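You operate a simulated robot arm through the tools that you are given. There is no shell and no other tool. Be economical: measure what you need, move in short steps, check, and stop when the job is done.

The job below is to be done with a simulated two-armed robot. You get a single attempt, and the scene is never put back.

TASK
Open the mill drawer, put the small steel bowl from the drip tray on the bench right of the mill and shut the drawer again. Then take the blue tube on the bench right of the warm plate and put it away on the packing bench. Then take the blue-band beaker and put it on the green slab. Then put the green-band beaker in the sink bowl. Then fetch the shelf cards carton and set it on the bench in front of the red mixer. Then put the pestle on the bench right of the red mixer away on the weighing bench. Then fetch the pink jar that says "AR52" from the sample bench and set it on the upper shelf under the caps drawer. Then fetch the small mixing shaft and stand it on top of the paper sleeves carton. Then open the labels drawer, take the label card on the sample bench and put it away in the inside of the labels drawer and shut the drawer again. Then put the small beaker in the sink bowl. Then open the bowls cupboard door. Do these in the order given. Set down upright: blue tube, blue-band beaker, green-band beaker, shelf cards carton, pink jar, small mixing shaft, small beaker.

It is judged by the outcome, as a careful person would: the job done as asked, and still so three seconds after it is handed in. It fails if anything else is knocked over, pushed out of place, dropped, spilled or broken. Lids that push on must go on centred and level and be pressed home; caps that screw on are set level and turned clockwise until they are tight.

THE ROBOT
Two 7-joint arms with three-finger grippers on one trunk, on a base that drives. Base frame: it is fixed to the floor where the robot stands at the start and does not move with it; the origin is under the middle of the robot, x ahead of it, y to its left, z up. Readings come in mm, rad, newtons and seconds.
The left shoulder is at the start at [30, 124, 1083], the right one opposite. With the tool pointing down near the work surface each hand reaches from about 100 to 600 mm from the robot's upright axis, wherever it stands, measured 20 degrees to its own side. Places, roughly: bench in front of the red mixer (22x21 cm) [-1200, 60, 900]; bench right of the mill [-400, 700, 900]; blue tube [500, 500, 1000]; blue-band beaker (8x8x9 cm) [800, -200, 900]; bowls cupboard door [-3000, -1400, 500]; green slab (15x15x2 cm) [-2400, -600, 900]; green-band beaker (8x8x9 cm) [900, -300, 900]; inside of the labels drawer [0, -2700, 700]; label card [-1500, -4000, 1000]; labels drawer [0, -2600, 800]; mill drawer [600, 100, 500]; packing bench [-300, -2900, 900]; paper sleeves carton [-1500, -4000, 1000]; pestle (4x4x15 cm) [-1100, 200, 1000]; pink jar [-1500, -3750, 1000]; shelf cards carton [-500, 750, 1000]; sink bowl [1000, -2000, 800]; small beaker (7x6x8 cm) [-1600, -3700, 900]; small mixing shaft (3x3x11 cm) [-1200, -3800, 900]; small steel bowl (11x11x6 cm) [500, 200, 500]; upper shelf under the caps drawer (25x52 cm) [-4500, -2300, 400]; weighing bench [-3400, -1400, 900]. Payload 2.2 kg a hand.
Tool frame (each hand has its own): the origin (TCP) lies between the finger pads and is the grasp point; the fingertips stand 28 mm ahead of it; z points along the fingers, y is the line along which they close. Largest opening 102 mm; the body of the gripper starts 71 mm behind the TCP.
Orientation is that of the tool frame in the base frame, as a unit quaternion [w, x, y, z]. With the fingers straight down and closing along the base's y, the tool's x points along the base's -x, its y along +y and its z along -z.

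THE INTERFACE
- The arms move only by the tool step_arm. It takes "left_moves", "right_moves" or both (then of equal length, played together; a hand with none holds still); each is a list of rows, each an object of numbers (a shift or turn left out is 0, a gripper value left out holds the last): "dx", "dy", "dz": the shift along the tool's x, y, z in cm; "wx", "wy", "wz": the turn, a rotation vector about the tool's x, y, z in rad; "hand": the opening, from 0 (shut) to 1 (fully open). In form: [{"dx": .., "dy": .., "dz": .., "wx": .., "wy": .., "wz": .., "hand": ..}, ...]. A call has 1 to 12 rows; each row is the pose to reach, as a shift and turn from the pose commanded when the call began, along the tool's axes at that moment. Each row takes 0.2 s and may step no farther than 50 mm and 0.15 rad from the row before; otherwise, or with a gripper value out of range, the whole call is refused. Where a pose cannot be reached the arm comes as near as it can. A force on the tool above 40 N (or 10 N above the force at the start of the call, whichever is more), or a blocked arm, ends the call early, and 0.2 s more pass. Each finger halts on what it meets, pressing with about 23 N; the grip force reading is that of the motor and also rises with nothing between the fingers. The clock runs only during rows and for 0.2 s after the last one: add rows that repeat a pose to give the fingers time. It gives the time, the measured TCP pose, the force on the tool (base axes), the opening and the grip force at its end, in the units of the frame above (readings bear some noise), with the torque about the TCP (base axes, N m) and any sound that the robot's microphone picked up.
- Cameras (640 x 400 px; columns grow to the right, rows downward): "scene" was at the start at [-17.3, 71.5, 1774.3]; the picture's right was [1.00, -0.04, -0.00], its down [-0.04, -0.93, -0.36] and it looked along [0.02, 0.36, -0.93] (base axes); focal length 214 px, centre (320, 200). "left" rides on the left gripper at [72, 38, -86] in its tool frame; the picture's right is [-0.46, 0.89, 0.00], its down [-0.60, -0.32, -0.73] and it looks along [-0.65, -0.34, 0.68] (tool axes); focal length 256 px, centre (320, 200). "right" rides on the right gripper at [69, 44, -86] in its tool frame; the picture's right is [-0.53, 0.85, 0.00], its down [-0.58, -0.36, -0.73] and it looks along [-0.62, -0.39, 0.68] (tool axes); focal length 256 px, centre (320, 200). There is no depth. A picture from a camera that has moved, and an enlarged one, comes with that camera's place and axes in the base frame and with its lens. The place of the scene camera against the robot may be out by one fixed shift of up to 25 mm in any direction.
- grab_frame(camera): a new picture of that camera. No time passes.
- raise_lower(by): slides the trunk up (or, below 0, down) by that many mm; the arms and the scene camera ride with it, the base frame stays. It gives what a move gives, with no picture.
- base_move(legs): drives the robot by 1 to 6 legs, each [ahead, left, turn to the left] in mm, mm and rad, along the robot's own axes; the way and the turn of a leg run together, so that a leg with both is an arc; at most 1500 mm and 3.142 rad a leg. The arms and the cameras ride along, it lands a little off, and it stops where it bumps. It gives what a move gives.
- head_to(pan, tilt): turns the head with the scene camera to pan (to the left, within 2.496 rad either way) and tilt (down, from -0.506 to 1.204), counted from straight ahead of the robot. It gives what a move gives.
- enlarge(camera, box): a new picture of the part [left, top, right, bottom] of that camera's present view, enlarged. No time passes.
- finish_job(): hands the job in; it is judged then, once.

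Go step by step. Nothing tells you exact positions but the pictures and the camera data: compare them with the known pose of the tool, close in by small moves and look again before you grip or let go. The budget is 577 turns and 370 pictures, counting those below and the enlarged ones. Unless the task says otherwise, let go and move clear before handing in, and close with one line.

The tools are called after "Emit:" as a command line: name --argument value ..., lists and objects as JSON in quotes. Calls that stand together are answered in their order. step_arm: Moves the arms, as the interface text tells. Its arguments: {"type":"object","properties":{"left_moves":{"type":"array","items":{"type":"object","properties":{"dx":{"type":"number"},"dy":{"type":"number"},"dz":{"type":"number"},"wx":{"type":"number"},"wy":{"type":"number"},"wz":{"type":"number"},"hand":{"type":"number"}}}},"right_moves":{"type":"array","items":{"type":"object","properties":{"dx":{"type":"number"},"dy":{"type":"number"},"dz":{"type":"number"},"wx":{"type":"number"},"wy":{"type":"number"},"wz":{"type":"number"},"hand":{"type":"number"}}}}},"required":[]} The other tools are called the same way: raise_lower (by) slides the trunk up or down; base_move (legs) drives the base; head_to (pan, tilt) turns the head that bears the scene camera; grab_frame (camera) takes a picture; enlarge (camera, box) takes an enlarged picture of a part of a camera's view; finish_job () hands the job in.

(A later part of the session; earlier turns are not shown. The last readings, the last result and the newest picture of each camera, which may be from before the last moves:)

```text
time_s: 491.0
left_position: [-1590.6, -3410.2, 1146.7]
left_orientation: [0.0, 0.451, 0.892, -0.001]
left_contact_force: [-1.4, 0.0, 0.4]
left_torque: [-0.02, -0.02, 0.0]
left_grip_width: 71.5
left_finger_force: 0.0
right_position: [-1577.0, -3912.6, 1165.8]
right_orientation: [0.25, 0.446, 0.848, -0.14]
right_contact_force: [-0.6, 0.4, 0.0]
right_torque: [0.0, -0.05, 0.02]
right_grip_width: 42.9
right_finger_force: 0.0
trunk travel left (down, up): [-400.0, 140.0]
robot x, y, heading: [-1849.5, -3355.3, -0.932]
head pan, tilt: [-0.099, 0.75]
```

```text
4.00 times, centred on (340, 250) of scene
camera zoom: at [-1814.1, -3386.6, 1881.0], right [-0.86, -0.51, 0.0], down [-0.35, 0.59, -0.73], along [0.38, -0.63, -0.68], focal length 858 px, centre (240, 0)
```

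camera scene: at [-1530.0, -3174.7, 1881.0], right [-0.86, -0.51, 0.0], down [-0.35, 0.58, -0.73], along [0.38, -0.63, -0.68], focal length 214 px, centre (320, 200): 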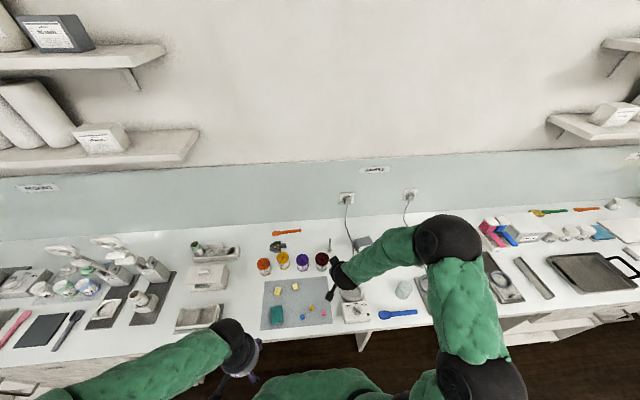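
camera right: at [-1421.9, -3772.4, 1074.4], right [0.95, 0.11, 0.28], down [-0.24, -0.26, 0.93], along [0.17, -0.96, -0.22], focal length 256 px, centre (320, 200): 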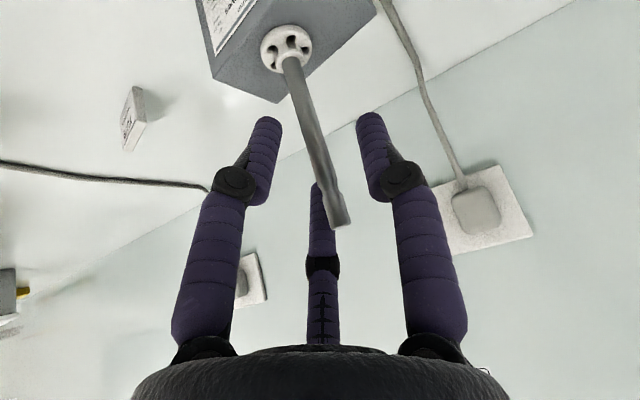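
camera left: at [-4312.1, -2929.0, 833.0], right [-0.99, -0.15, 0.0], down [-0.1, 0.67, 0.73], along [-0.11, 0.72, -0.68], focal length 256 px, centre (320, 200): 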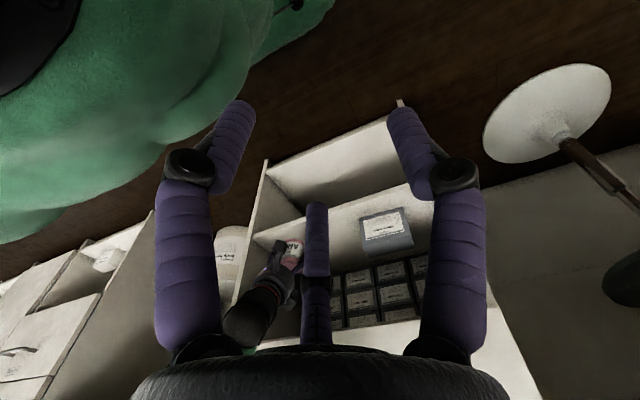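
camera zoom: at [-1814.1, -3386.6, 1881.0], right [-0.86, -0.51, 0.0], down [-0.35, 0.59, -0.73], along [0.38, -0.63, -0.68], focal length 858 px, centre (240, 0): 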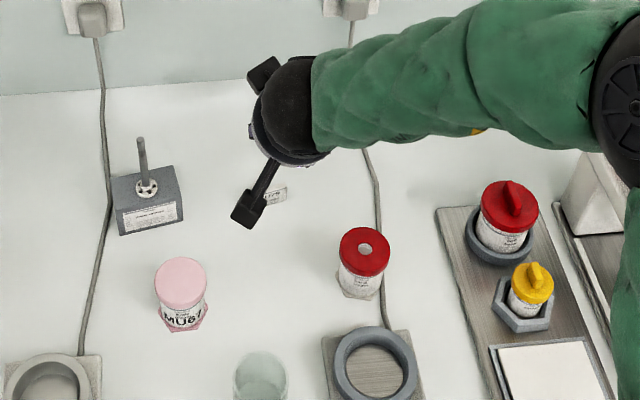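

Emit:
step_arm --right_moves '[{"dx": 3.5, "dz": -2.4}, {"dx": 7, "dz": -4.7}, {"dx": 10.5, "dz": -7}]'

Emit:
grab_frame --camera "right"

Emit:
enlarge --camera "scene" --box '[290, 210, 390, 290]'

```text
time_s: 491.8
left_position: [-1591.3, -3409.2, 1145.3]
left_orientation: [0.001, 0.45, 0.893, -0.002]
left_contact_force: [1.3, 0.4, 0.4]
left_torque: [-0.04, 0.01, 0.02]
left_grip_width: 71.5
left_finger_force: 0.0
right_position: [-1646.6, -3807.2, 1169.0]
right_orientation: [0.249, 0.448, 0.847, -0.141]
right_contact_force: [0.4, -0.1, 0.6]
right_torque: [-0.04, 0.0, -0.01]
right_grip_width: 42.8
right_finger_force: 0.1
trunk travel left (down, up): [-400.0, 140.0]
robot x, y, heading: [-1846.0, -3350.3, -0.931]
head pan, tilt: [-0.099, 0.75]
```

```text
149 pictures are left
camera right: at [-1669.2, -3695.1, 1201.6], right [0.95, 0.11, 0.28], down [-0.25, -0.26, 0.93], along [0.17, -0.96, -0.22], focal length 256 px, centre (320, 200)
```

right: 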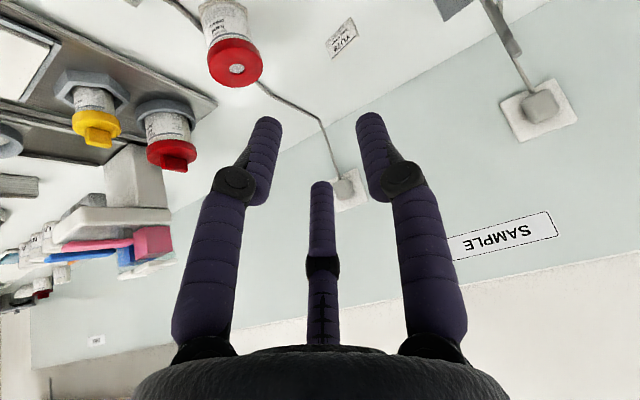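

```text
5.00 times, centred on (340, 250) of scene
camera zoom: at [-1813.7, -3383.7, 1881.1], right [-0.86, -0.51, 0.0], down [-0.35, 0.58, -0.73], along [0.38, -0.63, -0.68], focal length 1072 px, centre (220, -50)
```

zoom: 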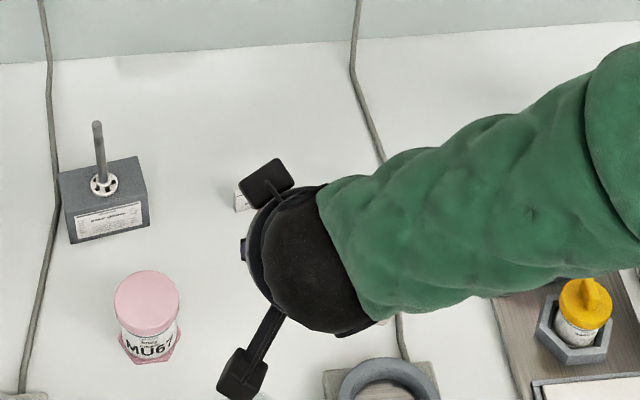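

Emit:
enlarge --camera "right" --box '[290, 0, 390, 75]'

```text
5.33 times, centred on (340, 38) of right
camera zoom: at [-1669.2, -3695.1, 1201.6], right [0.95, 0.11, 0.28], down [-0.25, -0.26, 0.93], along [0.17, -0.96, -0.22], focal length 1365 px, centre (213, 1067)
```

zoom: 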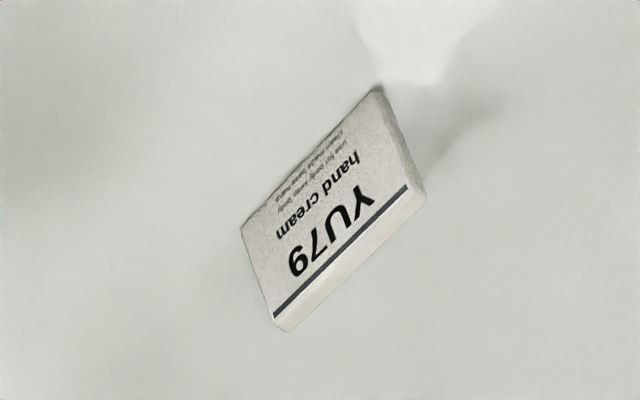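

The card stands at ≈[-1518, -3987], 49×30×7 mm, facing the robot. I reduce the pitch to 0.4 rad, roll the tool so the fingers close across its thickness, and move in.

Emit:
step_arm --right_moves '[{"wy": 0.1}, {"wy": 0.2}, {"wy": 0.2, "hand": 0.5}]'

Emit:
step_arm --right_moves '[{"wz": 0.125}, {"wz": 0.25}, {"wz": 0.375}, {"wz": 0.5}, {"wz": 0.625}, {"wz": 0.75}, {"wz": 0.875}, {"wz": 1.0}, {"wz": 1.125}, {"wz": 1.25}, {"wz": 1.376}]'

Emit:
base_move --legs '[[35, 0, 0]]'

Emit:
grab_frame --camera "right"

```text
time_s: 492.6
left_position: [-1591.4, -3410.1, 1147.9]
left_orientation: [0.001, 0.451, 0.892, -0.001]
left_contact_force: [0.3, -1.0, -0.2]
left_torque: [0.0, -0.01, -0.02]
left_grip_width: 71.8
left_finger_force: 0.1
right_position: [-1646.5, -3807.2, 1166.4]
right_orientation: [0.163, 0.46, 0.868, -0.095]
right_contact_force: [0.3, -0.6, 0.4]
right_torque: [0.01, -0.01, -0.01]
right_grip_width: 51.1
right_finger_force: 0.1
trunk travel left (down, up): [-400.0, 140.0]
robot x, y, heading: [-1850.3, -3354.2, -0.929]
head pan, tilt: [-0.099, 0.75]
```

```text
time_s: 495.0
left_position: [-1591.1, -3409.8, 1147.3]
left_orientation: [0.001, 0.451, 0.893, 0.0]
left_contact_force: [-0.1, 1.2, -0.2]
left_torque: [-0.01, -0.01, -0.01]
left_grip_width: 71.5
left_finger_force: 0.1
right_position: [-1645.7, -3809.2, 1167.0]
right_orientation: [0.188, 0.906, 0.379, 0.03]
right_contact_force: [0.3, -0.5, 1.4]
right_torque: [0.0, -0.02, -0.03]
right_grip_width: 50.8
right_finger_force: 0.0
trunk travel left (down, up): [-400.0, 140.0]
robot x, y, heading: [-1850.3, -3352.2, -0.929]
head pan, tilt: [-0.099, 0.75]
```

```text
time_s: 495.8
left_position: [-1571.1, -3436.5, 1147.1]
left_orientation: [0.0, 0.452, 0.892, 0.0]
left_contact_force: [-0.1, -0.7, -0.2]
left_torque: [0.03, -0.01, 0.01]
left_grip_width: 71.2
left_finger_force: 0.1
right_position: [-1626.7, -3836.8, 1166.2]
right_orientation: [0.187, 0.905, 0.38, 0.031]
right_contact_force: [0.5, -1.0, -0.3]
right_torque: [-0.02, 0.02, -0.01]
right_grip_width: 51.1
right_finger_force: 0.0
trunk travel left (down, up): [-400.0, 140.0]
robot x, y, heading: [-1830.0, -3380.2, -0.926]
head pan, tilt: [-0.099, 0.75]
```

```text
146 pictures are left
camera right: at [-1564.9, -3788.6, 1256.6], right [0.19, -0.92, 0.35], down [-0.8, 0.06, 0.6], along [-0.57, -0.4, -0.72], focal length 256 px, centre (320, 200)
```

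right: 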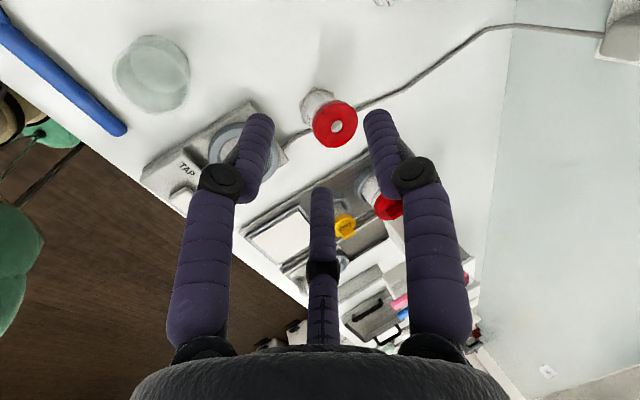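

Emit:
step_arm --right_moves '[{"dx": -0.3, "dy": 2.4, "dz": 3.7}, {"dx": -0.6, "dy": 4.7, "dz": 7.3}, {"dx": -1, "dy": 7, "dz": 11}, {"dx": -1.3, "dy": 9.4, "dz": 14.6}, {"dx": -1.65, "dy": 11.7, "dz": 18.3}]'

Emit:
grab_frame --camera "right"

```text
time_s: 497.0
left_position: [-1569.5, -3438.0, 1146.4]
left_orientation: [0.0, 0.451, 0.893, -0.001]
left_contact_force: [0.6, 0.1, -0.5]
left_torque: [0.03, -0.01, -0.02]
left_grip_width: 71.5
left_finger_force: 0.1
right_position: [-1523.1, -3982.4, 1038.4]
right_orientation: [0.187, 0.906, 0.379, 0.03]
right_contact_force: [-0.2, -0.7, -0.6]
right_torque: [0.03, 0.0, 0.02]
right_grip_width: 51.2
right_finger_force: 0.0
trunk travel left (down, up): [-400.0, 140.0]
robot x, y, heading: [-1827.9, -3384.2, -0.929]
head pan, tilt: [-0.099, 0.75]
```

```text
145 pictures are left
camera right: at [-1461.8, -3935.5, 1129.1], right [0.19, -0.92, 0.35], down [-0.8, 0.06, 0.6], along [-0.57, -0.4, -0.72], focal length 256 px, centre (320, 200)
```

right: 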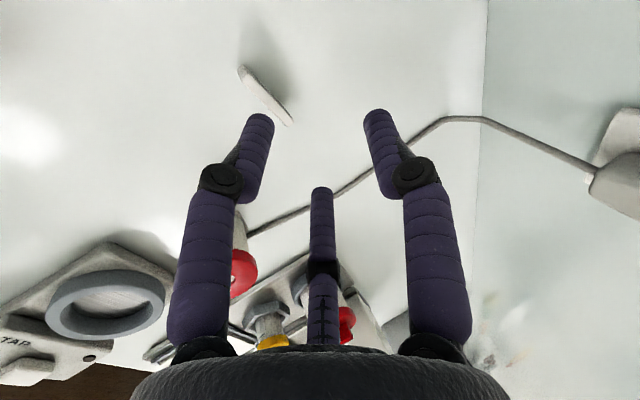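

Emit:
step_arm --right_moves '[{"dx": 0.3, "dy": -1.4, "dz": 3.3}, {"dx": 0.6, "dy": -2.8, "dz": 6.5}]'

Emit:
grab_frame --camera "right"

```text
time_s: 497.6
left_position: [-1570.6, -3436.8, 1146.5]
left_orientation: [0.001, 0.452, 0.892, -0.001]
left_contact_force: [-0.9, 0.2, -0.9]
left_torque: [0.05, 0.0, 0.01]
left_grip_width: 71.4
left_finger_force: 0.0
right_position: [-1524.0, -3980.9, 969.2]
right_orientation: [0.187, 0.906, 0.378, 0.03]
right_contact_force: [0.0, 0.5, 0.3]
right_torque: [0.04, 0.0, -0.02]
right_grip_width: 51.0
right_finger_force: 0.1
trunk travel left (down, up): [-400.0, 140.0]
robot x, y, heading: [-1825.8, -3383.1, -0.933]
head pan, tilt: [-0.099, 0.75]
```

```text
144 pictures are left
camera right: at [-1463.2, -3933.1, 1059.3], right [0.19, -0.92, 0.35], down [-0.8, 0.06, 0.6], along [-0.57, -0.4, -0.72], focal length 256 px, centre (320, 200)
```

right: 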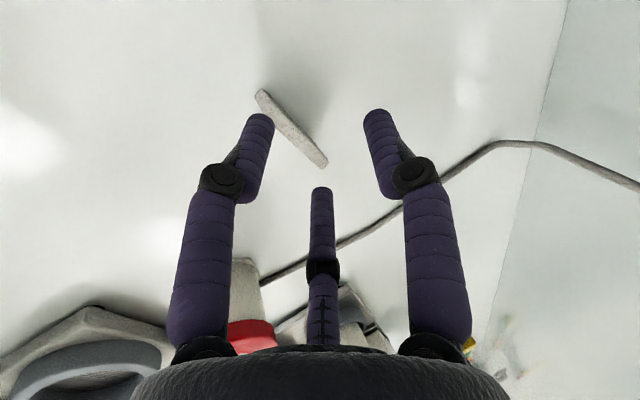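

Emit:
step_arm --right_moves '[{"dx": 0.16, "dy": -0.75, "dz": 1.7}, {"dx": 0.3, "dy": -1.4, "dz": 3.3}]'

Emit:
grab_frame --camera "right"

```text
time_s: 498.2
left_position: [-1570.8, -3438.3, 1147.5]
left_orientation: [0.0, 0.45, 0.893, 0.0]
left_contact_force: [-0.1, -0.3, -0.6]
left_torque: [0.01, -0.01, -0.03]
left_grip_width: 71.7
left_finger_force: 0.0
right_position: [-1527.4, -3981.2, 932.6]
right_orientation: [0.187, 0.906, 0.379, 0.03]
right_contact_force: [0.0, 0.4, 0.4]
right_torque: [0.06, -0.05, 0.02]
right_grip_width: 54.2
right_finger_force: 0.1
trunk travel left (down, up): [-400.0, 140.0]
robot x, y, heading: [-1825.5, -3382.3, -0.933]
head pan, tilt: [-0.099, 0.75]
```

```text
143 pictures are left
camera right: at [-1465.5, -3933.4, 1022.0], right [0.19, -0.92, 0.35], down [-0.8, 0.06, 0.6], along [-0.57, -0.4, -0.72], focal length 256 px, centre (320, 200)
```

right: 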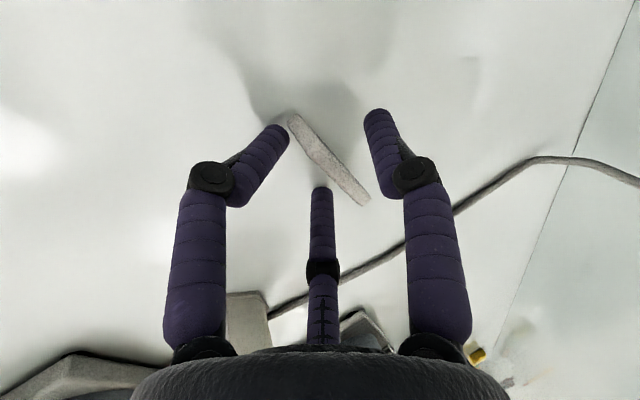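

Emit:
step_arm --right_moves '[{"hand": 0.4}, {"hand": 0.3}, {"hand": 0.2}, {"hand": 0.1}, {"hand": 0.0}, {"hand": 0.0}, {"hand": 0.0}]'

Emit:
grab_frame --camera "right"

```text
time_s: 499.8
left_position: [-1570.9, -3436.5, 1146.6]
left_orientation: [0.0, 0.451, 0.893, -0.001]
left_contact_force: [0.8, 0.4, -0.3]
left_torque: [0.01, 0.01, 0.02]
left_grip_width: 71.4
left_finger_force: 0.2
right_position: [-1525.6, -3978.5, 933.0]
right_orientation: [0.187, 0.906, 0.379, 0.03]
right_contact_force: [0.4, -0.4, 0.2]
right_torque: [-0.03, -0.02, -0.02]
right_grip_width: 12.2
right_finger_force: 23.5
trunk travel left (down, up): [-400.0, 140.0]
robot x, y, heading: [-1824.1, -3387.7, -0.935]
head pan, tilt: [-0.099, 0.75]
```

```text
142 pictures are left
camera right: at [-1464.5, -3931.5, 1023.4], right [0.19, -0.92, 0.35], down [-0.8, 0.06, 0.6], along [-0.57, -0.4, -0.72], focal length 256 px, centre (320, 200)
```

right: 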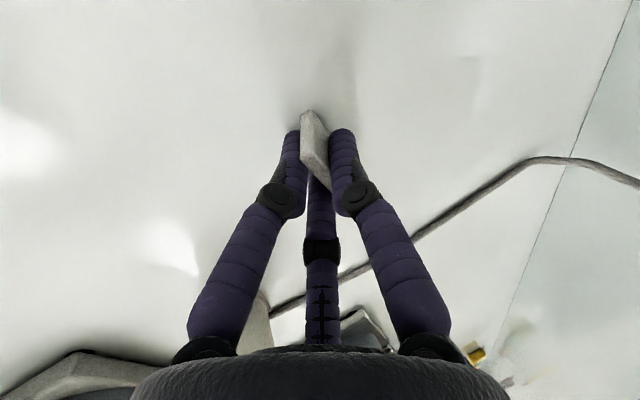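

Emit:
step_arm --right_moves '[{"dx": -0.1, "dy": 0.4, "dz": -1}, {"dx": -0.35, "dy": 1.45, "dz": -3.7}, {"dx": -0.7, "dy": 2.9, "dz": -7.4}, {"dx": -1.1, "dy": 4.3, "dz": -11.1}, {"dx": -1.4, "dy": 5.8, "dz": -14.8}]'

Emit:
grab_frame --camera "right"

Emit:
enlarge --camera "scene" --box '[260, 190, 380, 290]'

```text
time_s: 501.0
left_position: [-1570.9, -3437.3, 1147.3]
left_orientation: [0.002, 0.451, 0.892, -0.001]
left_contact_force: [-0.9, 0.3, 0.7]
left_torque: [-0.01, -0.03, -0.02]
left_grip_width: 71.5
left_finger_force: 0.1
right_position: [-1525.5, -3976.9, 1094.0]
right_orientation: [0.187, 0.906, 0.379, 0.031]
right_contact_force: [0.2, 0.8, 0.2]
right_torque: [0.02, -0.03, 0.01]
right_grip_width: 12.2
right_finger_force: 23.4
trunk travel left (down, up): [-400.0, 140.0]
robot x, y, heading: [-1829.1, -3381.5, -0.931]
head pan, tilt: [-0.099, 0.75]
```

```text
141 pictures are left
camera right: at [-1464.0, -3929.9, 1183.5], right [0.19, -0.92, 0.35], down [-0.8, 0.06, 0.6], along [-0.57, -0.4, -0.72], focal length 256 px, centre (320, 200)
```

right: 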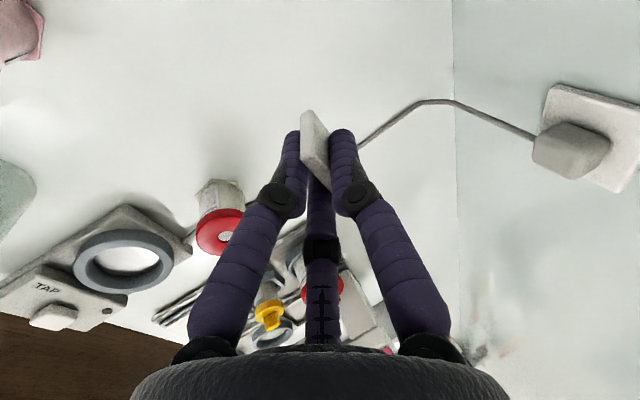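

```text
4.00 times, centred on (320, 240) of scene
camera zoom: at [-1793.2, -3412.2, 1881.0], right [-0.86, -0.51, 0.0], down [-0.35, 0.58, -0.73], along [0.38, -0.63, -0.68], focal length 858 px, centre (320, 40)
```

zoom: 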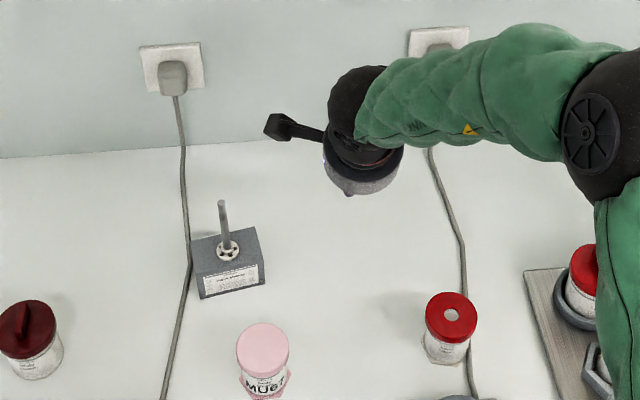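

The card is held. I back off, retract the right arm, and drive to the labels drawer.

Emit:
base_move --legs '[[-400, 0, 0]]'

Emit:
step_arm --right_moves '[{"dx": 0.6, "dy": -4, "dz": -1.6}, {"dx": 1.2, "dy": -8, "dz": -3.2}, {"dx": 1.8, "dy": -12, "dz": -4.8}, {"dx": 2.4, "dy": -16, "dz": -6.4}, {"dx": 3, "dy": -20, "dz": -8}, {"dx": 3.6, "dy": -24, "dz": -9.6}]'

Emit:
base_move --legs '[[0, 900, 0], [0, 850, 0]]'

Emit:
raise_lower --by -200

Emit:
head_to --pan 0.2 --tilt 0.7

Emit:
grab_frame --camera "scene"

```text
time_s: 503.5
left_position: [-1810.4, -3115.7, 1145.7]
left_orientation: [0.001, 0.451, 0.893, -0.001]
left_contact_force: [0.0, 0.8, 0.2]
left_torque: [-0.01, 0.0, -0.02]
left_grip_width: 71.7
left_finger_force: 0.2
right_position: [-1765.0, -3655.8, 1093.1]
right_orientation: [0.187, 0.906, 0.378, 0.03]
right_contact_force: [-0.4, 0.9, 0.1]
right_torque: [-0.01, -0.01, 0.03]
right_grip_width: 11.8
right_finger_force: 23.1
trunk travel left (down, up): [-400.0, 140.0]
robot x, y, heading: [-2066.9, -3053.2, -0.933]
head pan, tilt: [-0.099, 0.75]
```

```text
time_s: 504.9
left_position: [-1809.6, -3115.0, 1147.6]
left_orientation: [0.002, 0.451, 0.893, -0.001]
left_contact_force: [0.3, 0.5, 0.6]
left_torque: [-0.02, 0.0, -0.03]
left_grip_width: 71.6
left_finger_force: 0.1
right_position: [-1921.0, -3446.1, 1090.9]
right_orientation: [0.189, 0.905, 0.379, 0.031]
right_contact_force: [-1.1, 0.6, 1.2]
right_torque: [-0.02, -0.01, -0.02]
right_grip_width: 12.1
right_finger_force: 22.8
trunk travel left (down, up): [-400.0, 140.0]
robot x, y, heading: [-2068.8, -3057.0, -0.934]
head pan, tilt: [-0.099, 0.75]
```

```text
time_s: 513.8
left_position: [-395.4, -2065.2, 1146.9]
left_orientation: [0.001, 0.453, 0.892, 0.0]
left_contact_force: [0.5, 0.1, 0.8]
left_torque: [-0.01, -0.01, -0.01]
left_grip_width: 71.5
left_finger_force: 0.1
right_position: [-508.3, -2395.8, 1091.3]
right_orientation: [0.187, 0.907, 0.377, 0.029]
right_contact_force: [0.0, -0.1, 0.4]
right_torque: [-0.01, 0.03, -0.01]
right_grip_width: 12.1
right_finger_force: 23.0
trunk travel left (down, up): [-400.0, 140.0]
robot x, y, heading: [-654.4, -2008.6, -0.939]
head pan, tilt: [-0.099, 0.75]
```

```text
time_s: 516.0
left_position: [-397.4, -2064.9, 946.6]
left_orientation: [0.001, 0.453, 0.891, -0.001]
left_contact_force: [-0.7, 0.3, 0.1]
left_torque: [0.0, 0.0, -0.03]
left_grip_width: 71.3
left_finger_force: 0.1
right_position: [-509.6, -2396.6, 890.9]
right_orientation: [0.188, 0.907, 0.376, 0.03]
right_contact_force: [0.5, 0.0, 0.4]
right_torque: [0.0, -0.02, 0.02]
right_grip_width: 12.0
right_finger_force: 23.3
trunk travel left (down, up): [-200.0, 340.0]
robot x, y, heading: [-653.5, -2005.9, -0.941]
head pan, tilt: [-0.099, 0.75]
```

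```text
time_s: 516.8
left_position: [-398.2, -2066.3, 945.8]
left_orientation: [0.0, 0.452, 0.892, -0.001]
left_contact_force: [-0.6, -0.9, -0.7]
left_torque: [0.02, 0.03, 0.02]
left_grip_width: 71.4
left_finger_force: 0.1
right_position: [-508.9, -2397.1, 891.3]
right_orientation: [0.187, 0.906, 0.377, 0.03]
right_contact_force: [-0.1, -0.5, -0.2]
right_torque: [-0.03, -0.02, 0.02]
right_grip_width: 12.0
right_finger_force: 22.9
trunk travel left (down, up): [-200.0, 340.0]
robot x, y, heading: [-650.7, -2008.6, -0.94]
head pan, tilt: [0.201, 0.7]
```

```text
139 pictures are left
camera scene: at [-598.2, -2025.6, 1685.2], right [-0.67, -0.74, 0.0], down [-0.48, 0.43, -0.76], along [0.57, -0.51, -0.64], focal length 214 px, centre (320, 200)
```

scene: 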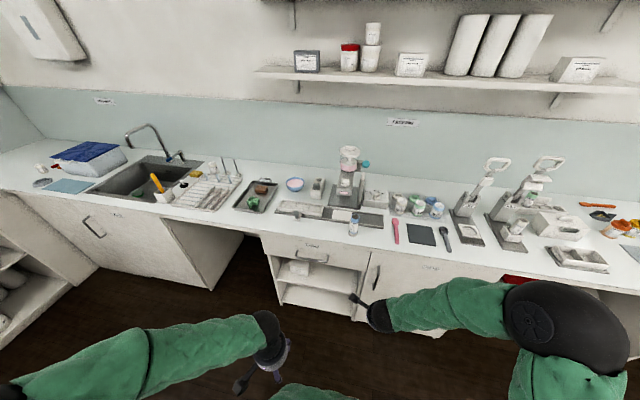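

The labels drawer handle is at about [-98, -2430, 771]. I turn the left tool to point forward.

Emit:
step_arm --left_moves '[{"wy": -0.135, "dx": -1.5}, {"wy": -0.27, "dx": -3}, {"wy": -0.405, "dx": -4.5}, {"wy": -0.54, "dx": -6}, {"wy": -0.675, "dx": -7.5}, {"wy": -0.81, "dx": -9}, {"wy": -0.945, "dx": -10.5}, {"wy": -1.08, "dx": -12}, {"wy": -1.215, "dx": -13.5}, {"wy": -1.35, "dx": -15}, {"wy": -1.48, "dx": -16}, {"wy": -1.571, "dx": -16}]'

Emit:
step_arm --left_moves '[{"wz": -0.14, "hand": 1}, {"wz": -0.28}, {"wz": -0.42}, {"wz": -0.56}, {"wz": -0.7}, {"wz": -0.84}, {"wz": -0.98}, {"wz": -1.12}, {"wz": -1.26}, {"wz": -1.4}, {"wz": -1.54}, {"wz": -1.571}]'

Emit:
grab_frame --camera "left"

Emit:
grab_frame --camera "scene"

```text
time_s: 518.3
left_position: [-285.6, -2161.1, 1016.2]
left_orientation: [0.408, 0.312, 0.828, -0.223]
left_contact_force: [0.6, -0.2, 0.8]
left_torque: [0.03, 0.0, 0.01]
left_grip_width: 71.4
left_finger_force: 0.1
left hand out of reach, approached as far as the arm can: row 7
right_position: [-508.4, -2398.1, 891.4]
right_orientation: [0.188, 0.907, 0.376, 0.03]
right_contact_force: [-0.4, 0.3, -0.9]
right_torque: [0.05, -0.03, -0.04]
right_grip_width: 12.2
right_finger_force: 22.8
trunk travel left (down, up): [-200.0, 340.0]
robot x, y, heading: [-651.9, -2005.2, -0.933]
head pan, tilt: [0.201, 0.7]
stopped in row 7 (left hand): the arm was blocked; the commanded pose is now the measured one
```

```text
time_s: 520.9
left_position: [-278.4, -2155.4, 1038.4]
left_orientation: [0.127, -0.365, 0.81, -0.441]
left_contact_force: [-1.1, 0.3, -0.6]
left_torque: [0.0, 0.01, -0.05]
left_grip_width: 101.6
left_finger_force: 0.1
left hand out of reach, approached as far as the arm can: row 9, 10, 11, 12
right_position: [-508.6, -2396.4, 890.8]
right_orientation: [0.187, 0.906, 0.377, 0.031]
right_contact_force: [0.0, -0.1, -0.3]
right_torque: [0.0, 0.01, 0.05]
right_grip_width: 12.0
right_finger_force: 23.3
trunk travel left (down, up): [-200.0, 340.0]
robot x, y, heading: [-654.1, -2008.6, -0.936]
head pan, tilt: [0.201, 0.7]
```

```text
138 pictures are left
camera left: at [-393.5, -2140.4, 1066.4], right [-0.1, 0.63, -0.77], down [0.19, 0.77, 0.61], along [0.98, -0.09, -0.2], focal length 256 px, centre (320, 200)
```

left: 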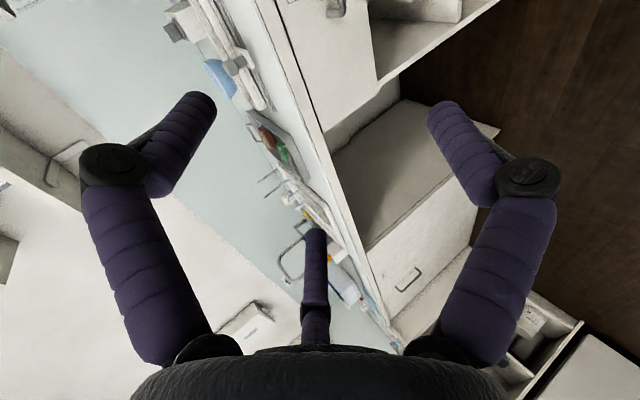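

```text
137 pictures are left
camera scene: at [-598.0, -2025.7, 1685.2], right [-0.67, -0.74, 0.0], down [-0.48, 0.43, -0.76], along [0.57, -0.51, -0.64], focal length 214 px, centre (320, 200)
```

scene: 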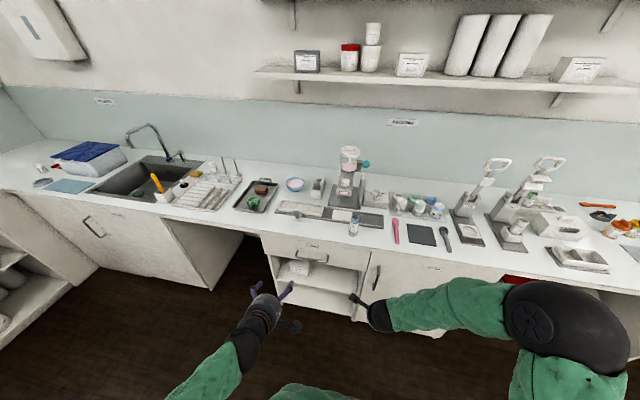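

The left arm stalled partway but the roll is done. I lower and extend it, then finish the pitch.

Emit:
step_arm --left_moves '[{"dx": -0.2, "dy": 2.3, "dz": 3.6}, {"dx": -0.5, "dy": 4.6, "dz": 7.2}, {"dx": -0.7, "dy": 6.9, "dz": 10.8}, {"dx": -0.9, "dy": 9.2, "dz": 14.4}, {"dx": -1.16, "dy": 11.6, "dz": 18}]'

Emit:
step_arm --left_moves '[{"wx": 0.12}, {"wx": 0.24}, {"wx": 0.36}, {"wx": 0.48}, {"wx": 0.6}, {"wx": 0.617}]'

Emit:
grab_frame --camera "left"

Emit:
grab_frame --camera "scene"

```text
time_s: 522.1
left_position: [-225.5, -2195.6, 997.5]
left_orientation: [0.12, -0.365, 0.818, -0.427]
left_contact_force: [0.0, -0.3, 0.1]
left_torque: [-0.02, 0.02, -0.01]
left_grip_width: 102.2
left_finger_force: 0.0
left hand out of reach, approached as far as the arm can: row 1, 2, 3, 4, 5
right_position: [-508.4, -2396.0, 890.8]
right_orientation: [0.188, 0.907, 0.376, 0.03]
right_contact_force: [-1.2, 0.8, -0.8]
right_torque: [-0.01, 0.0, 0.01]
right_grip_width: 11.9
right_finger_force: 23.2
trunk travel left (down, up): [-200.0, 340.0]
robot x, y, heading: [-654.1, -2006.5, -0.943]
head pan, tilt: [0.201, 0.7]
```

```text
time_s: 523.5
left_position: [-215.3, -2217.5, 1036.9]
left_orientation: [0.104, -0.338, 0.806, -0.475]
left_contact_force: [-0.1, -0.5, -0.1]
left_torque: [0.05, 0.0, 0.03]
left_grip_width: 102.3
left_finger_force: 0.2
left hand out of reach, approached as far as the arm can: row 1, 2, 3, 4, 5, 6
right_position: [-508.3, -2396.9, 891.6]
right_orientation: [0.187, 0.907, 0.377, 0.03]
right_contact_force: [1.1, 0.5, -0.1]
right_torque: [0.01, 0.0, 0.02]
right_grip_width: 12.2
right_finger_force: 23.1
trunk travel left (down, up): [-200.0, 340.0]
robot x, y, heading: [-655.3, -2006.2, -0.936]
head pan, tilt: [0.201, 0.7]
```

```text
136 pictures are left
camera left: at [-328.5, -2192.7, 1062.3], right [-0.05, 0.58, -0.81], down [0.24, 0.8, 0.56], along [0.97, -0.17, -0.18], focal length 256 px, centre (320, 200)
```

left: 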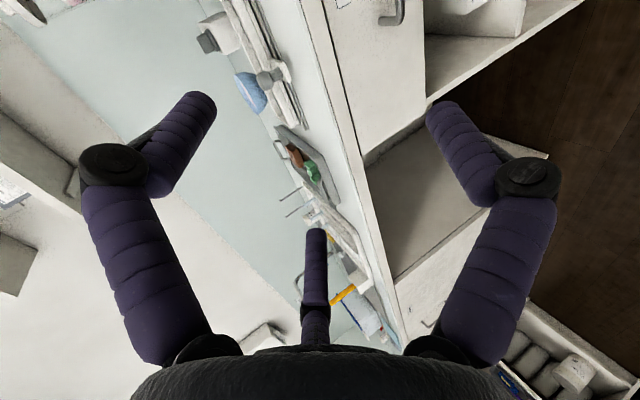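

```text
135 pictures are left
camera scene: at [-598.2, -2025.6, 1685.2], right [-0.67, -0.74, 0.0], down [-0.48, 0.43, -0.76], along [0.57, -0.51, -0.64], focal length 214 px, centre (320, 200)
```

scene: 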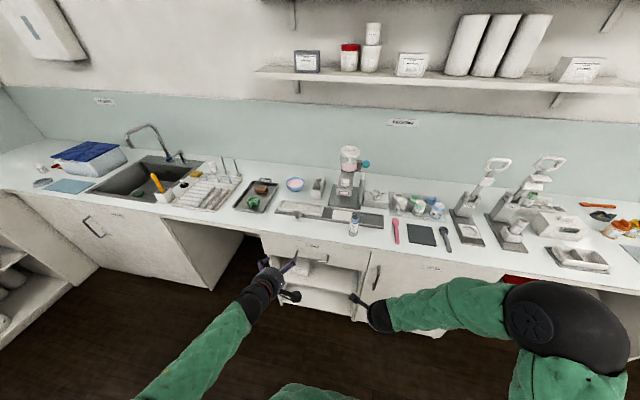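

The left wrist is at a joint limit with this roll. I undo the roll and try the other direction.

Emit:
step_arm --left_moves '[{"wz": 0.14}, {"wz": 0.28}, {"wz": 0.42}, {"wz": 0.56}, {"wz": 0.7}, {"wz": 0.84}, {"wz": 0.98}, {"wz": 1.12}, {"wz": 1.26}, {"wz": 1.4}, {"wz": 1.54}, {"wz": 1.571}]'

Emit:
step_arm --left_moves '[{"dz": 3, "dx": 2}, {"dz": 6, "dx": 4}, {"dz": 8, "dx": 6}]'

```text
time_s: 526.1
left_position: [-213.7, -2217.9, 1036.8]
left_orientation: [0.41, 0.332, 0.808, -0.262]
left_contact_force: [0.4, -0.2, -0.2]
left_torque: [-0.02, 0.01, 0.01]
left_grip_width: 102.1
left_finger_force: 0.1
right_position: [-508.9, -2396.8, 891.2]
right_orientation: [0.188, 0.907, 0.377, 0.03]
right_contact_force: [0.2, -0.2, -0.5]
right_torque: [-0.05, -0.01, 0.01]
right_grip_width: 12.0
right_finger_force: 23.0
trunk travel left (down, up): [-200.0, 340.0]
robot x, y, heading: [-652.2, -2005.0, -0.934]
head pan, tilt: [0.201, 0.7]
```

```text
time_s: 526.9
left_position: [-200.7, -2254.2, 944.4]
left_orientation: [0.41, 0.331, 0.808, -0.263]
left_contact_force: [-0.6, 0.6, 0.2]
left_torque: [0.01, -0.01, -0.02]
left_grip_width: 101.9
left_finger_force: 0.0
left hand out of reach, approached as far as the arm can: row 1
right_position: [-508.9, -2397.6, 890.9]
right_orientation: [0.188, 0.907, 0.377, 0.03]
right_contact_force: [-0.1, 0.2, 0.5]
right_torque: [0.0, 0.01, 0.0]
right_grip_width: 12.1
right_finger_force: 23.1
trunk travel left (down, up): [-200.0, 340.0]
robot x, y, heading: [-655.2, -2011.3, -0.94]
head pan, tilt: [0.201, 0.7]
```

Emit:
step_arm --left_moves '[{"wy": -0.13, "dz": 1}, {"wy": -0.26, "dz": 2}, {"wy": -0.39, "dz": 3}, {"wy": -0.52, "dz": 3}, {"wy": -0.55, "dz": 3}]'

Emit:
step_arm --left_moves '[{"wz": 0.14}, {"wz": 0.28}, {"wz": 0.42}, {"wz": 0.56}, {"wz": 0.7}, {"wz": 0.84}, {"wz": 0.98}, {"wz": 1.12}, {"wz": 1.26}, {"wz": 1.4}, {"wz": 1.54}, {"wz": 1.571}]'

Emit:
grab_frame --camera "left"

Emit:
grab_frame --camera "scene"

```text
time_s: 528.1
left_position: [-186.8, -2274.6, 930.0]
left_orientation: [0.614, 0.247, 0.667, -0.343]
left_contact_force: [0.2, -0.9, -0.5]
left_torque: [0.02, 0.03, -0.02]
left_grip_width: 102.2
left_finger_force: 0.1
right_position: [-509.3, -2396.0, 891.2]
right_orientation: [0.187, 0.906, 0.378, 0.03]
right_contact_force: [0.0, -1.0, -0.1]
right_torque: [0.02, 0.02, -0.05]
right_grip_width: 12.5
right_finger_force: 23.0
trunk travel left (down, up): [-200.0, 340.0]
robot x, y, heading: [-651.4, -2006.4, -0.942]
head pan, tilt: [0.201, 0.7]
```

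```text
time_s: 530.7
left_position: [-186.2, -2275.9, 928.0]
left_orientation: [0.676, 0.647, 0.296, 0.192]
left_contact_force: [-0.2, 0.3, -0.2]
left_torque: [0.01, -0.02, 0.0]
left_grip_width: 102.3
left_finger_force: 0.1
right_position: [-509.4, -2396.1, 891.1]
right_orientation: [0.188, 0.907, 0.377, 0.03]
right_contact_force: [0.1, 0.2, -0.3]
right_torque: [0.02, -0.02, 0.01]
right_grip_width: 11.9
right_finger_force: 22.9
trunk travel left (down, up): [-200.0, 340.0]
robot x, y, heading: [-656.1, -2010.1, -0.935]
head pan, tilt: [0.201, 0.7]
```

```text
134 pictures are left
camera left: at [-184.1, -2160.7, 956.9], right [-0.24, -0.22, 0.95], down [-0.97, 0.14, -0.21], along [-0.09, -0.97, -0.25], focal length 256 px, centre (320, 200)
```

left: 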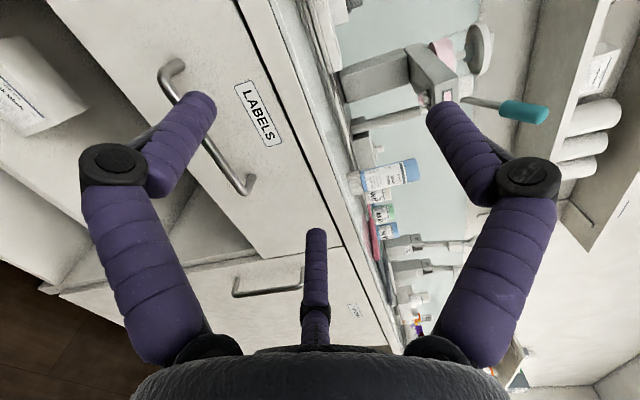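

```text
133 pictures are left
camera scene: at [-598.1, -2025.7, 1685.2], right [-0.67, -0.74, 0.0], down [-0.48, 0.43, -0.76], along [0.57, -0.51, -0.64], focal length 214 px, centre (320, 200)
```

scene: 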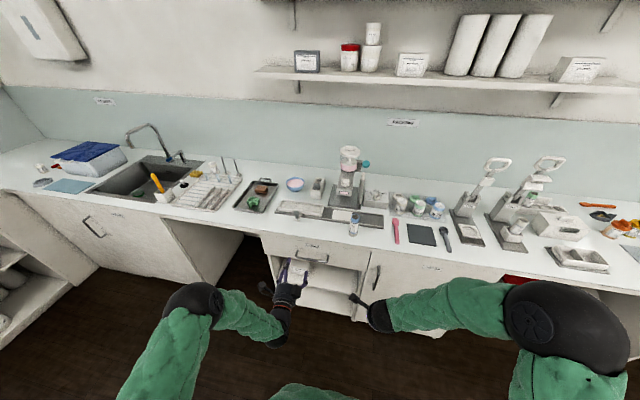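

Now the left tool points forward and the LABELS handle is in view, centre ≈[-113, -2428, 786]. I line up with it.

Emit:
step_arm --left_moves '[{"dx": -0.35, "dy": -3.7, "dz": 1.5}, {"dx": -0.7, "dy": -7.3, "dz": 3}, {"dx": -1, "dy": -11, "dz": 4.4}, {"dx": -1.38, "dy": -14.6, "dz": 5.9}]'

Emit:
grab_frame --camera "left"

```text
time_s: 531.7
left_position: [-175.0, -2342.8, 785.4]
left_orientation: [0.676, 0.647, 0.298, 0.191]
left_contact_force: [0.4, -0.9, -0.6]
left_torque: [0.01, 0.0, -0.01]
left_grip_width: 101.9
left_finger_force: 0.0
right_position: [-507.3, -2396.7, 890.7]
right_orientation: [0.187, 0.907, 0.377, 0.031]
right_contact_force: [0.4, -0.1, 0.1]
right_torque: [0.0, 0.02, -0.03]
right_grip_width: 12.1
right_finger_force: 22.8
trunk travel left (down, up): [-200.0, 340.0]
robot x, y, heading: [-653.3, -2009.0, -0.936]
head pan, tilt: [0.201, 0.7]
```

```text
132 pictures are left
camera left: at [-173.9, -2228.6, 814.1], right [-0.24, -0.22, 0.95], down [-0.97, 0.14, -0.21], along [-0.09, -0.97, -0.25], focal length 256 px, centre (320, 200)
```

left: 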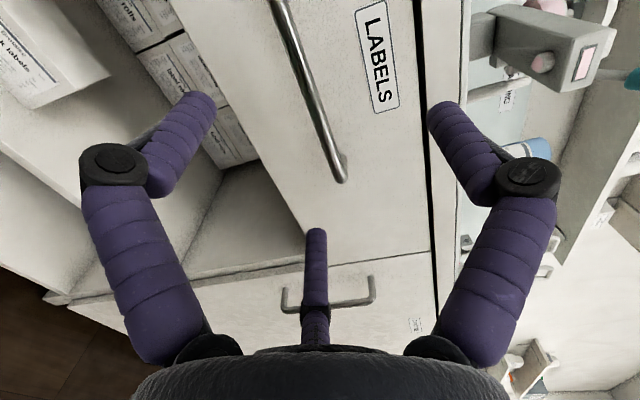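

Emit:
step_arm --left_moves '[{"dx": -0.6, "dy": -0.4, "dz": 3.5}, {"dx": -1.1, "dy": -0.8, "dz": 7}, {"dx": -1.38, "dy": -0.84, "dz": 10.2}]'

Emit:
grab_frame --camera "left"

```text
time_s: 532.5
left_position: [-122.8, -2431.6, 778.1]
left_orientation: [0.675, 0.647, 0.297, 0.191]
left_contact_force: [0.5, 0.9, 0.2]
left_torque: [-0.01, 0.02, 0.03]
left_grip_width: 102.2
left_finger_force: 0.1
right_position: [-508.9, -2396.1, 890.5]
right_orientation: [0.188, 0.907, 0.376, 0.029]
right_contact_force: [-0.2, -0.1, 0.2]
right_torque: [0.0, -0.03, 0.0]
right_grip_width: 12.4
right_finger_force: 22.8
trunk travel left (down, up): [-200.0, 340.0]
robot x, y, heading: [-651.9, -2004.4, -0.939]
head pan, tilt: [0.201, 0.7]
```

```text
131 pictures are left
camera left: at [-119.2, -2315.9, 805.9], right [-0.24, -0.22, 0.95], down [-0.97, 0.14, -0.21], along [-0.09, -0.97, -0.25], focal length 256 px, centre (320, 200)
```

left: 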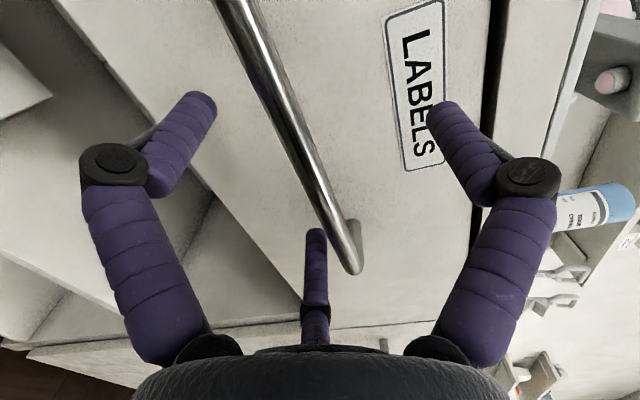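

Emit:
step_arm --left_moves '[{"dz": 0.4, "hand": 0.7}, {"dz": 0.4, "hand": 0.4}, {"dz": 0.4, "hand": 0.15}, {"dz": 0.4, "hand": 0}, {"dz": 0.4, "hand": 0}, {"dz": 0.4, "hand": 0}]'

Emit:
grab_frame --camera "left"

```text
time_s: 533.8
left_position: [-127.0, -2432.5, 771.4]
left_orientation: [0.67, 0.654, 0.298, 0.185]
left_contact_force: [-1.9, -1.2, -7.7]
left_torque: [0.53, -0.94, 0.62]
left_grip_width: 22.0
left_finger_force: 45.0
right_position: [-510.3, -2396.2, 891.2]
right_orientation: [0.188, 0.907, 0.376, 0.031]
right_contact_force: [-0.4, -0.7, 0.2]
right_torque: [-0.04, 0.03, 0.0]
right_grip_width: 11.9
right_finger_force: 23.4
trunk travel left (down, up): [-200.0, 340.0]
robot x, y, heading: [-656.1, -2005.3, -0.936]
head pan, tilt: [0.201, 0.7]
stopped in row 6 (left hand): the force on the tool passed its limit at 40 N (the readings are from after the stop); the commanded pose is now the measured one
```

```text
130 pictures are left
camera left: at [-122.6, -2318.1, 800.8], right [-0.23, -0.23, 0.95], down [-0.97, 0.15, -0.2], along [-0.1, -0.96, -0.26], focal length 256 px, centre (320, 200)
```

left: 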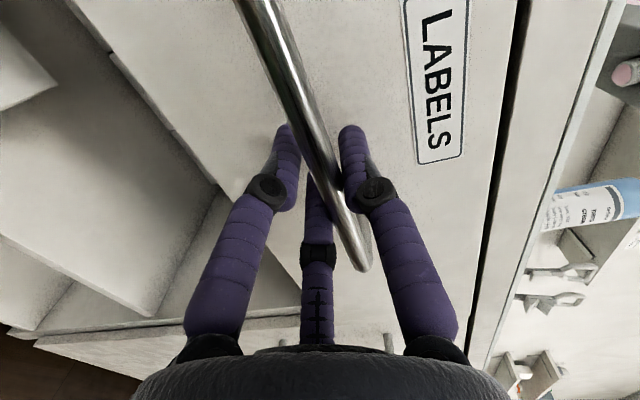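

Gripped. I pull the drawer open with the base.

Emit:
base_move --legs '[[-120, 0, 0]]'

Emit:
base_move --legs '[[-140, 0, 0]]'

Emit:
grab_frame --camera "scene"

Emit:
enlarge --camera "scene" --box '[220, 190, 420, 310]'

```text
time_s: 535.0
left_position: [-198.0, -2336.8, 770.2]
left_orientation: [0.671, 0.653, 0.297, 0.187]
left_contact_force: [-4.5, -1.9, -15.9]
left_torque: [0.81, -1.34, 0.21]
left_grip_width: 22.0
left_finger_force: 44.9
right_position: [-580.5, -2299.9, 890.9]
right_orientation: [0.188, 0.907, 0.376, 0.03]
right_contact_force: [-0.3, 0.8, -0.4]
right_torque: [-0.04, -0.02, -0.04]
right_grip_width: 12.3
right_finger_force: 23.1
trunk travel left (down, up): [-200.0, 340.0]
robot x, y, heading: [-724.8, -1916.9, -0.936]
head pan, tilt: [0.201, 0.7]
```

```text
time_s: 536.4
left_position: [-279.5, -2222.9, 770.9]
left_orientation: [0.67, 0.654, 0.297, 0.186]
left_contact_force: [4.2, 3.1, -4.2]
left_torque: [0.78, -1.28, 0.33]
left_grip_width: 21.8
left_finger_force: 45.1
right_position: [-664.3, -2187.3, 891.5]
right_orientation: [0.188, 0.907, 0.376, 0.03]
right_contact_force: [0.2, 0.9, -0.7]
right_torque: [-0.02, -0.01, 0.01]
right_grip_width: 12.1
right_finger_force: 22.8
trunk travel left (down, up): [-200.0, 340.0]
robot x, y, heading: [-808.4, -1803.4, -0.946]
head pan, tilt: [0.201, 0.7]
```

```text
129 pictures are left
camera scene: at [-751.9, -1815.4, 1685.2], right [-0.67, -0.74, 0.0], down [-0.48, 0.43, -0.77], along [0.57, -0.51, -0.64], focal length 214 px, centre (320, 200)
```

scene: 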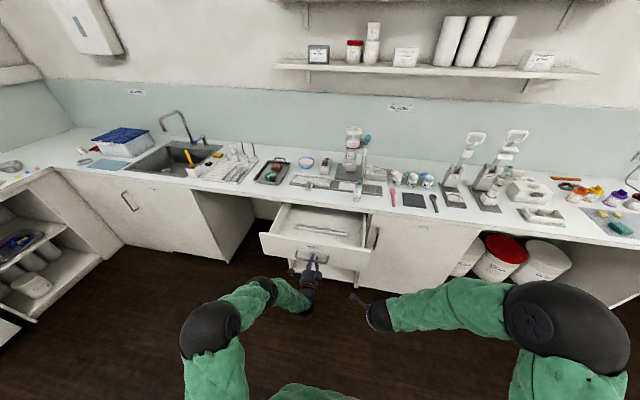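

```text
3.20 times, centred on (320, 250) of scene
camera zoom: at [-751.9, -1815.4, 1685.2], right [-0.67, -0.74, 0.0], down [-0.48, 0.43, -0.77], along [0.57, -0.51, -0.64], focal length 686 px, centre (320, 40)
```

zoom: 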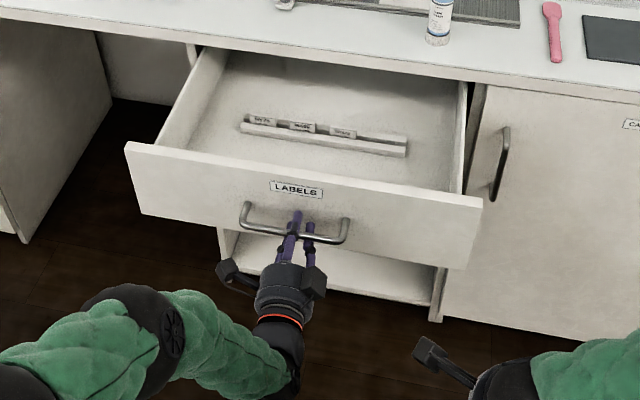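

The drawer is open ~260 mm with free floor in front of its rack. I release the handle with the left hand and lift it away.

Emit:
step_arm --left_moves '[{"hand": 0.5}, {"hand": 1}, {"hand": 1}, {"hand": 1}]'

Emit:
step_arm --left_moves '[{"dz": -4}, {"dz": -8}, {"dz": -10, "dy": 3}, {"dz": -10, "dy": 8}, {"dz": -10, "dy": 13}, {"dz": -10, "dy": 18}, {"dz": -12, "dy": 22}]'

Emit:
grab_frame --camera "scene"

```text
time_s: 537.4
left_position: [-280.5, -2223.8, 770.4]
left_orientation: [0.669, 0.655, 0.298, 0.185]
left_contact_force: [-0.1, -0.3, 0.5]
left_torque: [0.01, -0.02, 0.01]
left_grip_width: 102.1
left_finger_force: 0.1
right_position: [-662.9, -2187.9, 891.2]
right_orientation: [0.187, 0.907, 0.376, 0.029]
right_contact_force: [0.3, -0.2, -0.3]
right_torque: [0.01, 0.02, 0.02]
right_grip_width: 12.0
right_finger_force: 22.8
trunk travel left (down, up): [-200.0, 340.0]
robot x, y, heading: [-808.0, -1798.5, -0.94]
head pan, tilt: [0.201, 0.7]
```

```text
time_s: 539.0
left_position: [-327.6, -2114.6, 993.6]
left_orientation: [0.67, 0.654, 0.297, 0.186]
left_contact_force: [0.5, -0.2, 0.0]
left_torque: [0.01, 0.01, -0.01]
left_grip_width: 102.0
left_finger_force: 0.1
right_position: [-664.1, -2187.0, 890.9]
right_orientation: [0.188, 0.907, 0.375, 0.03]
right_contact_force: [-0.1, 0.0, 0.7]
right_torque: [-0.01, -0.03, 0.03]
right_grip_width: 12.1
right_finger_force: 22.9
trunk travel left (down, up): [-200.0, 340.0]
robot x, y, heading: [-807.5, -1804.3, -0.934]
head pan, tilt: [0.201, 0.7]
```

```text
127 pictures are left
camera scene: at [-752.9, -1815.6, 1685.3], right [-0.67, -0.74, 0.0], down [-0.48, 0.43, -0.77], along [0.57, -0.51, -0.64], focal length 214 px, centre (320, 200)
```

scene: 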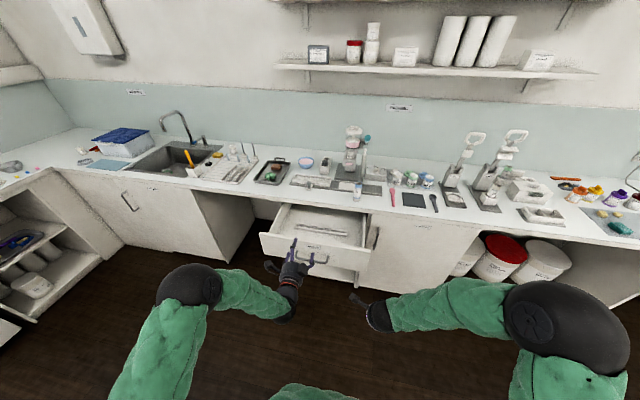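

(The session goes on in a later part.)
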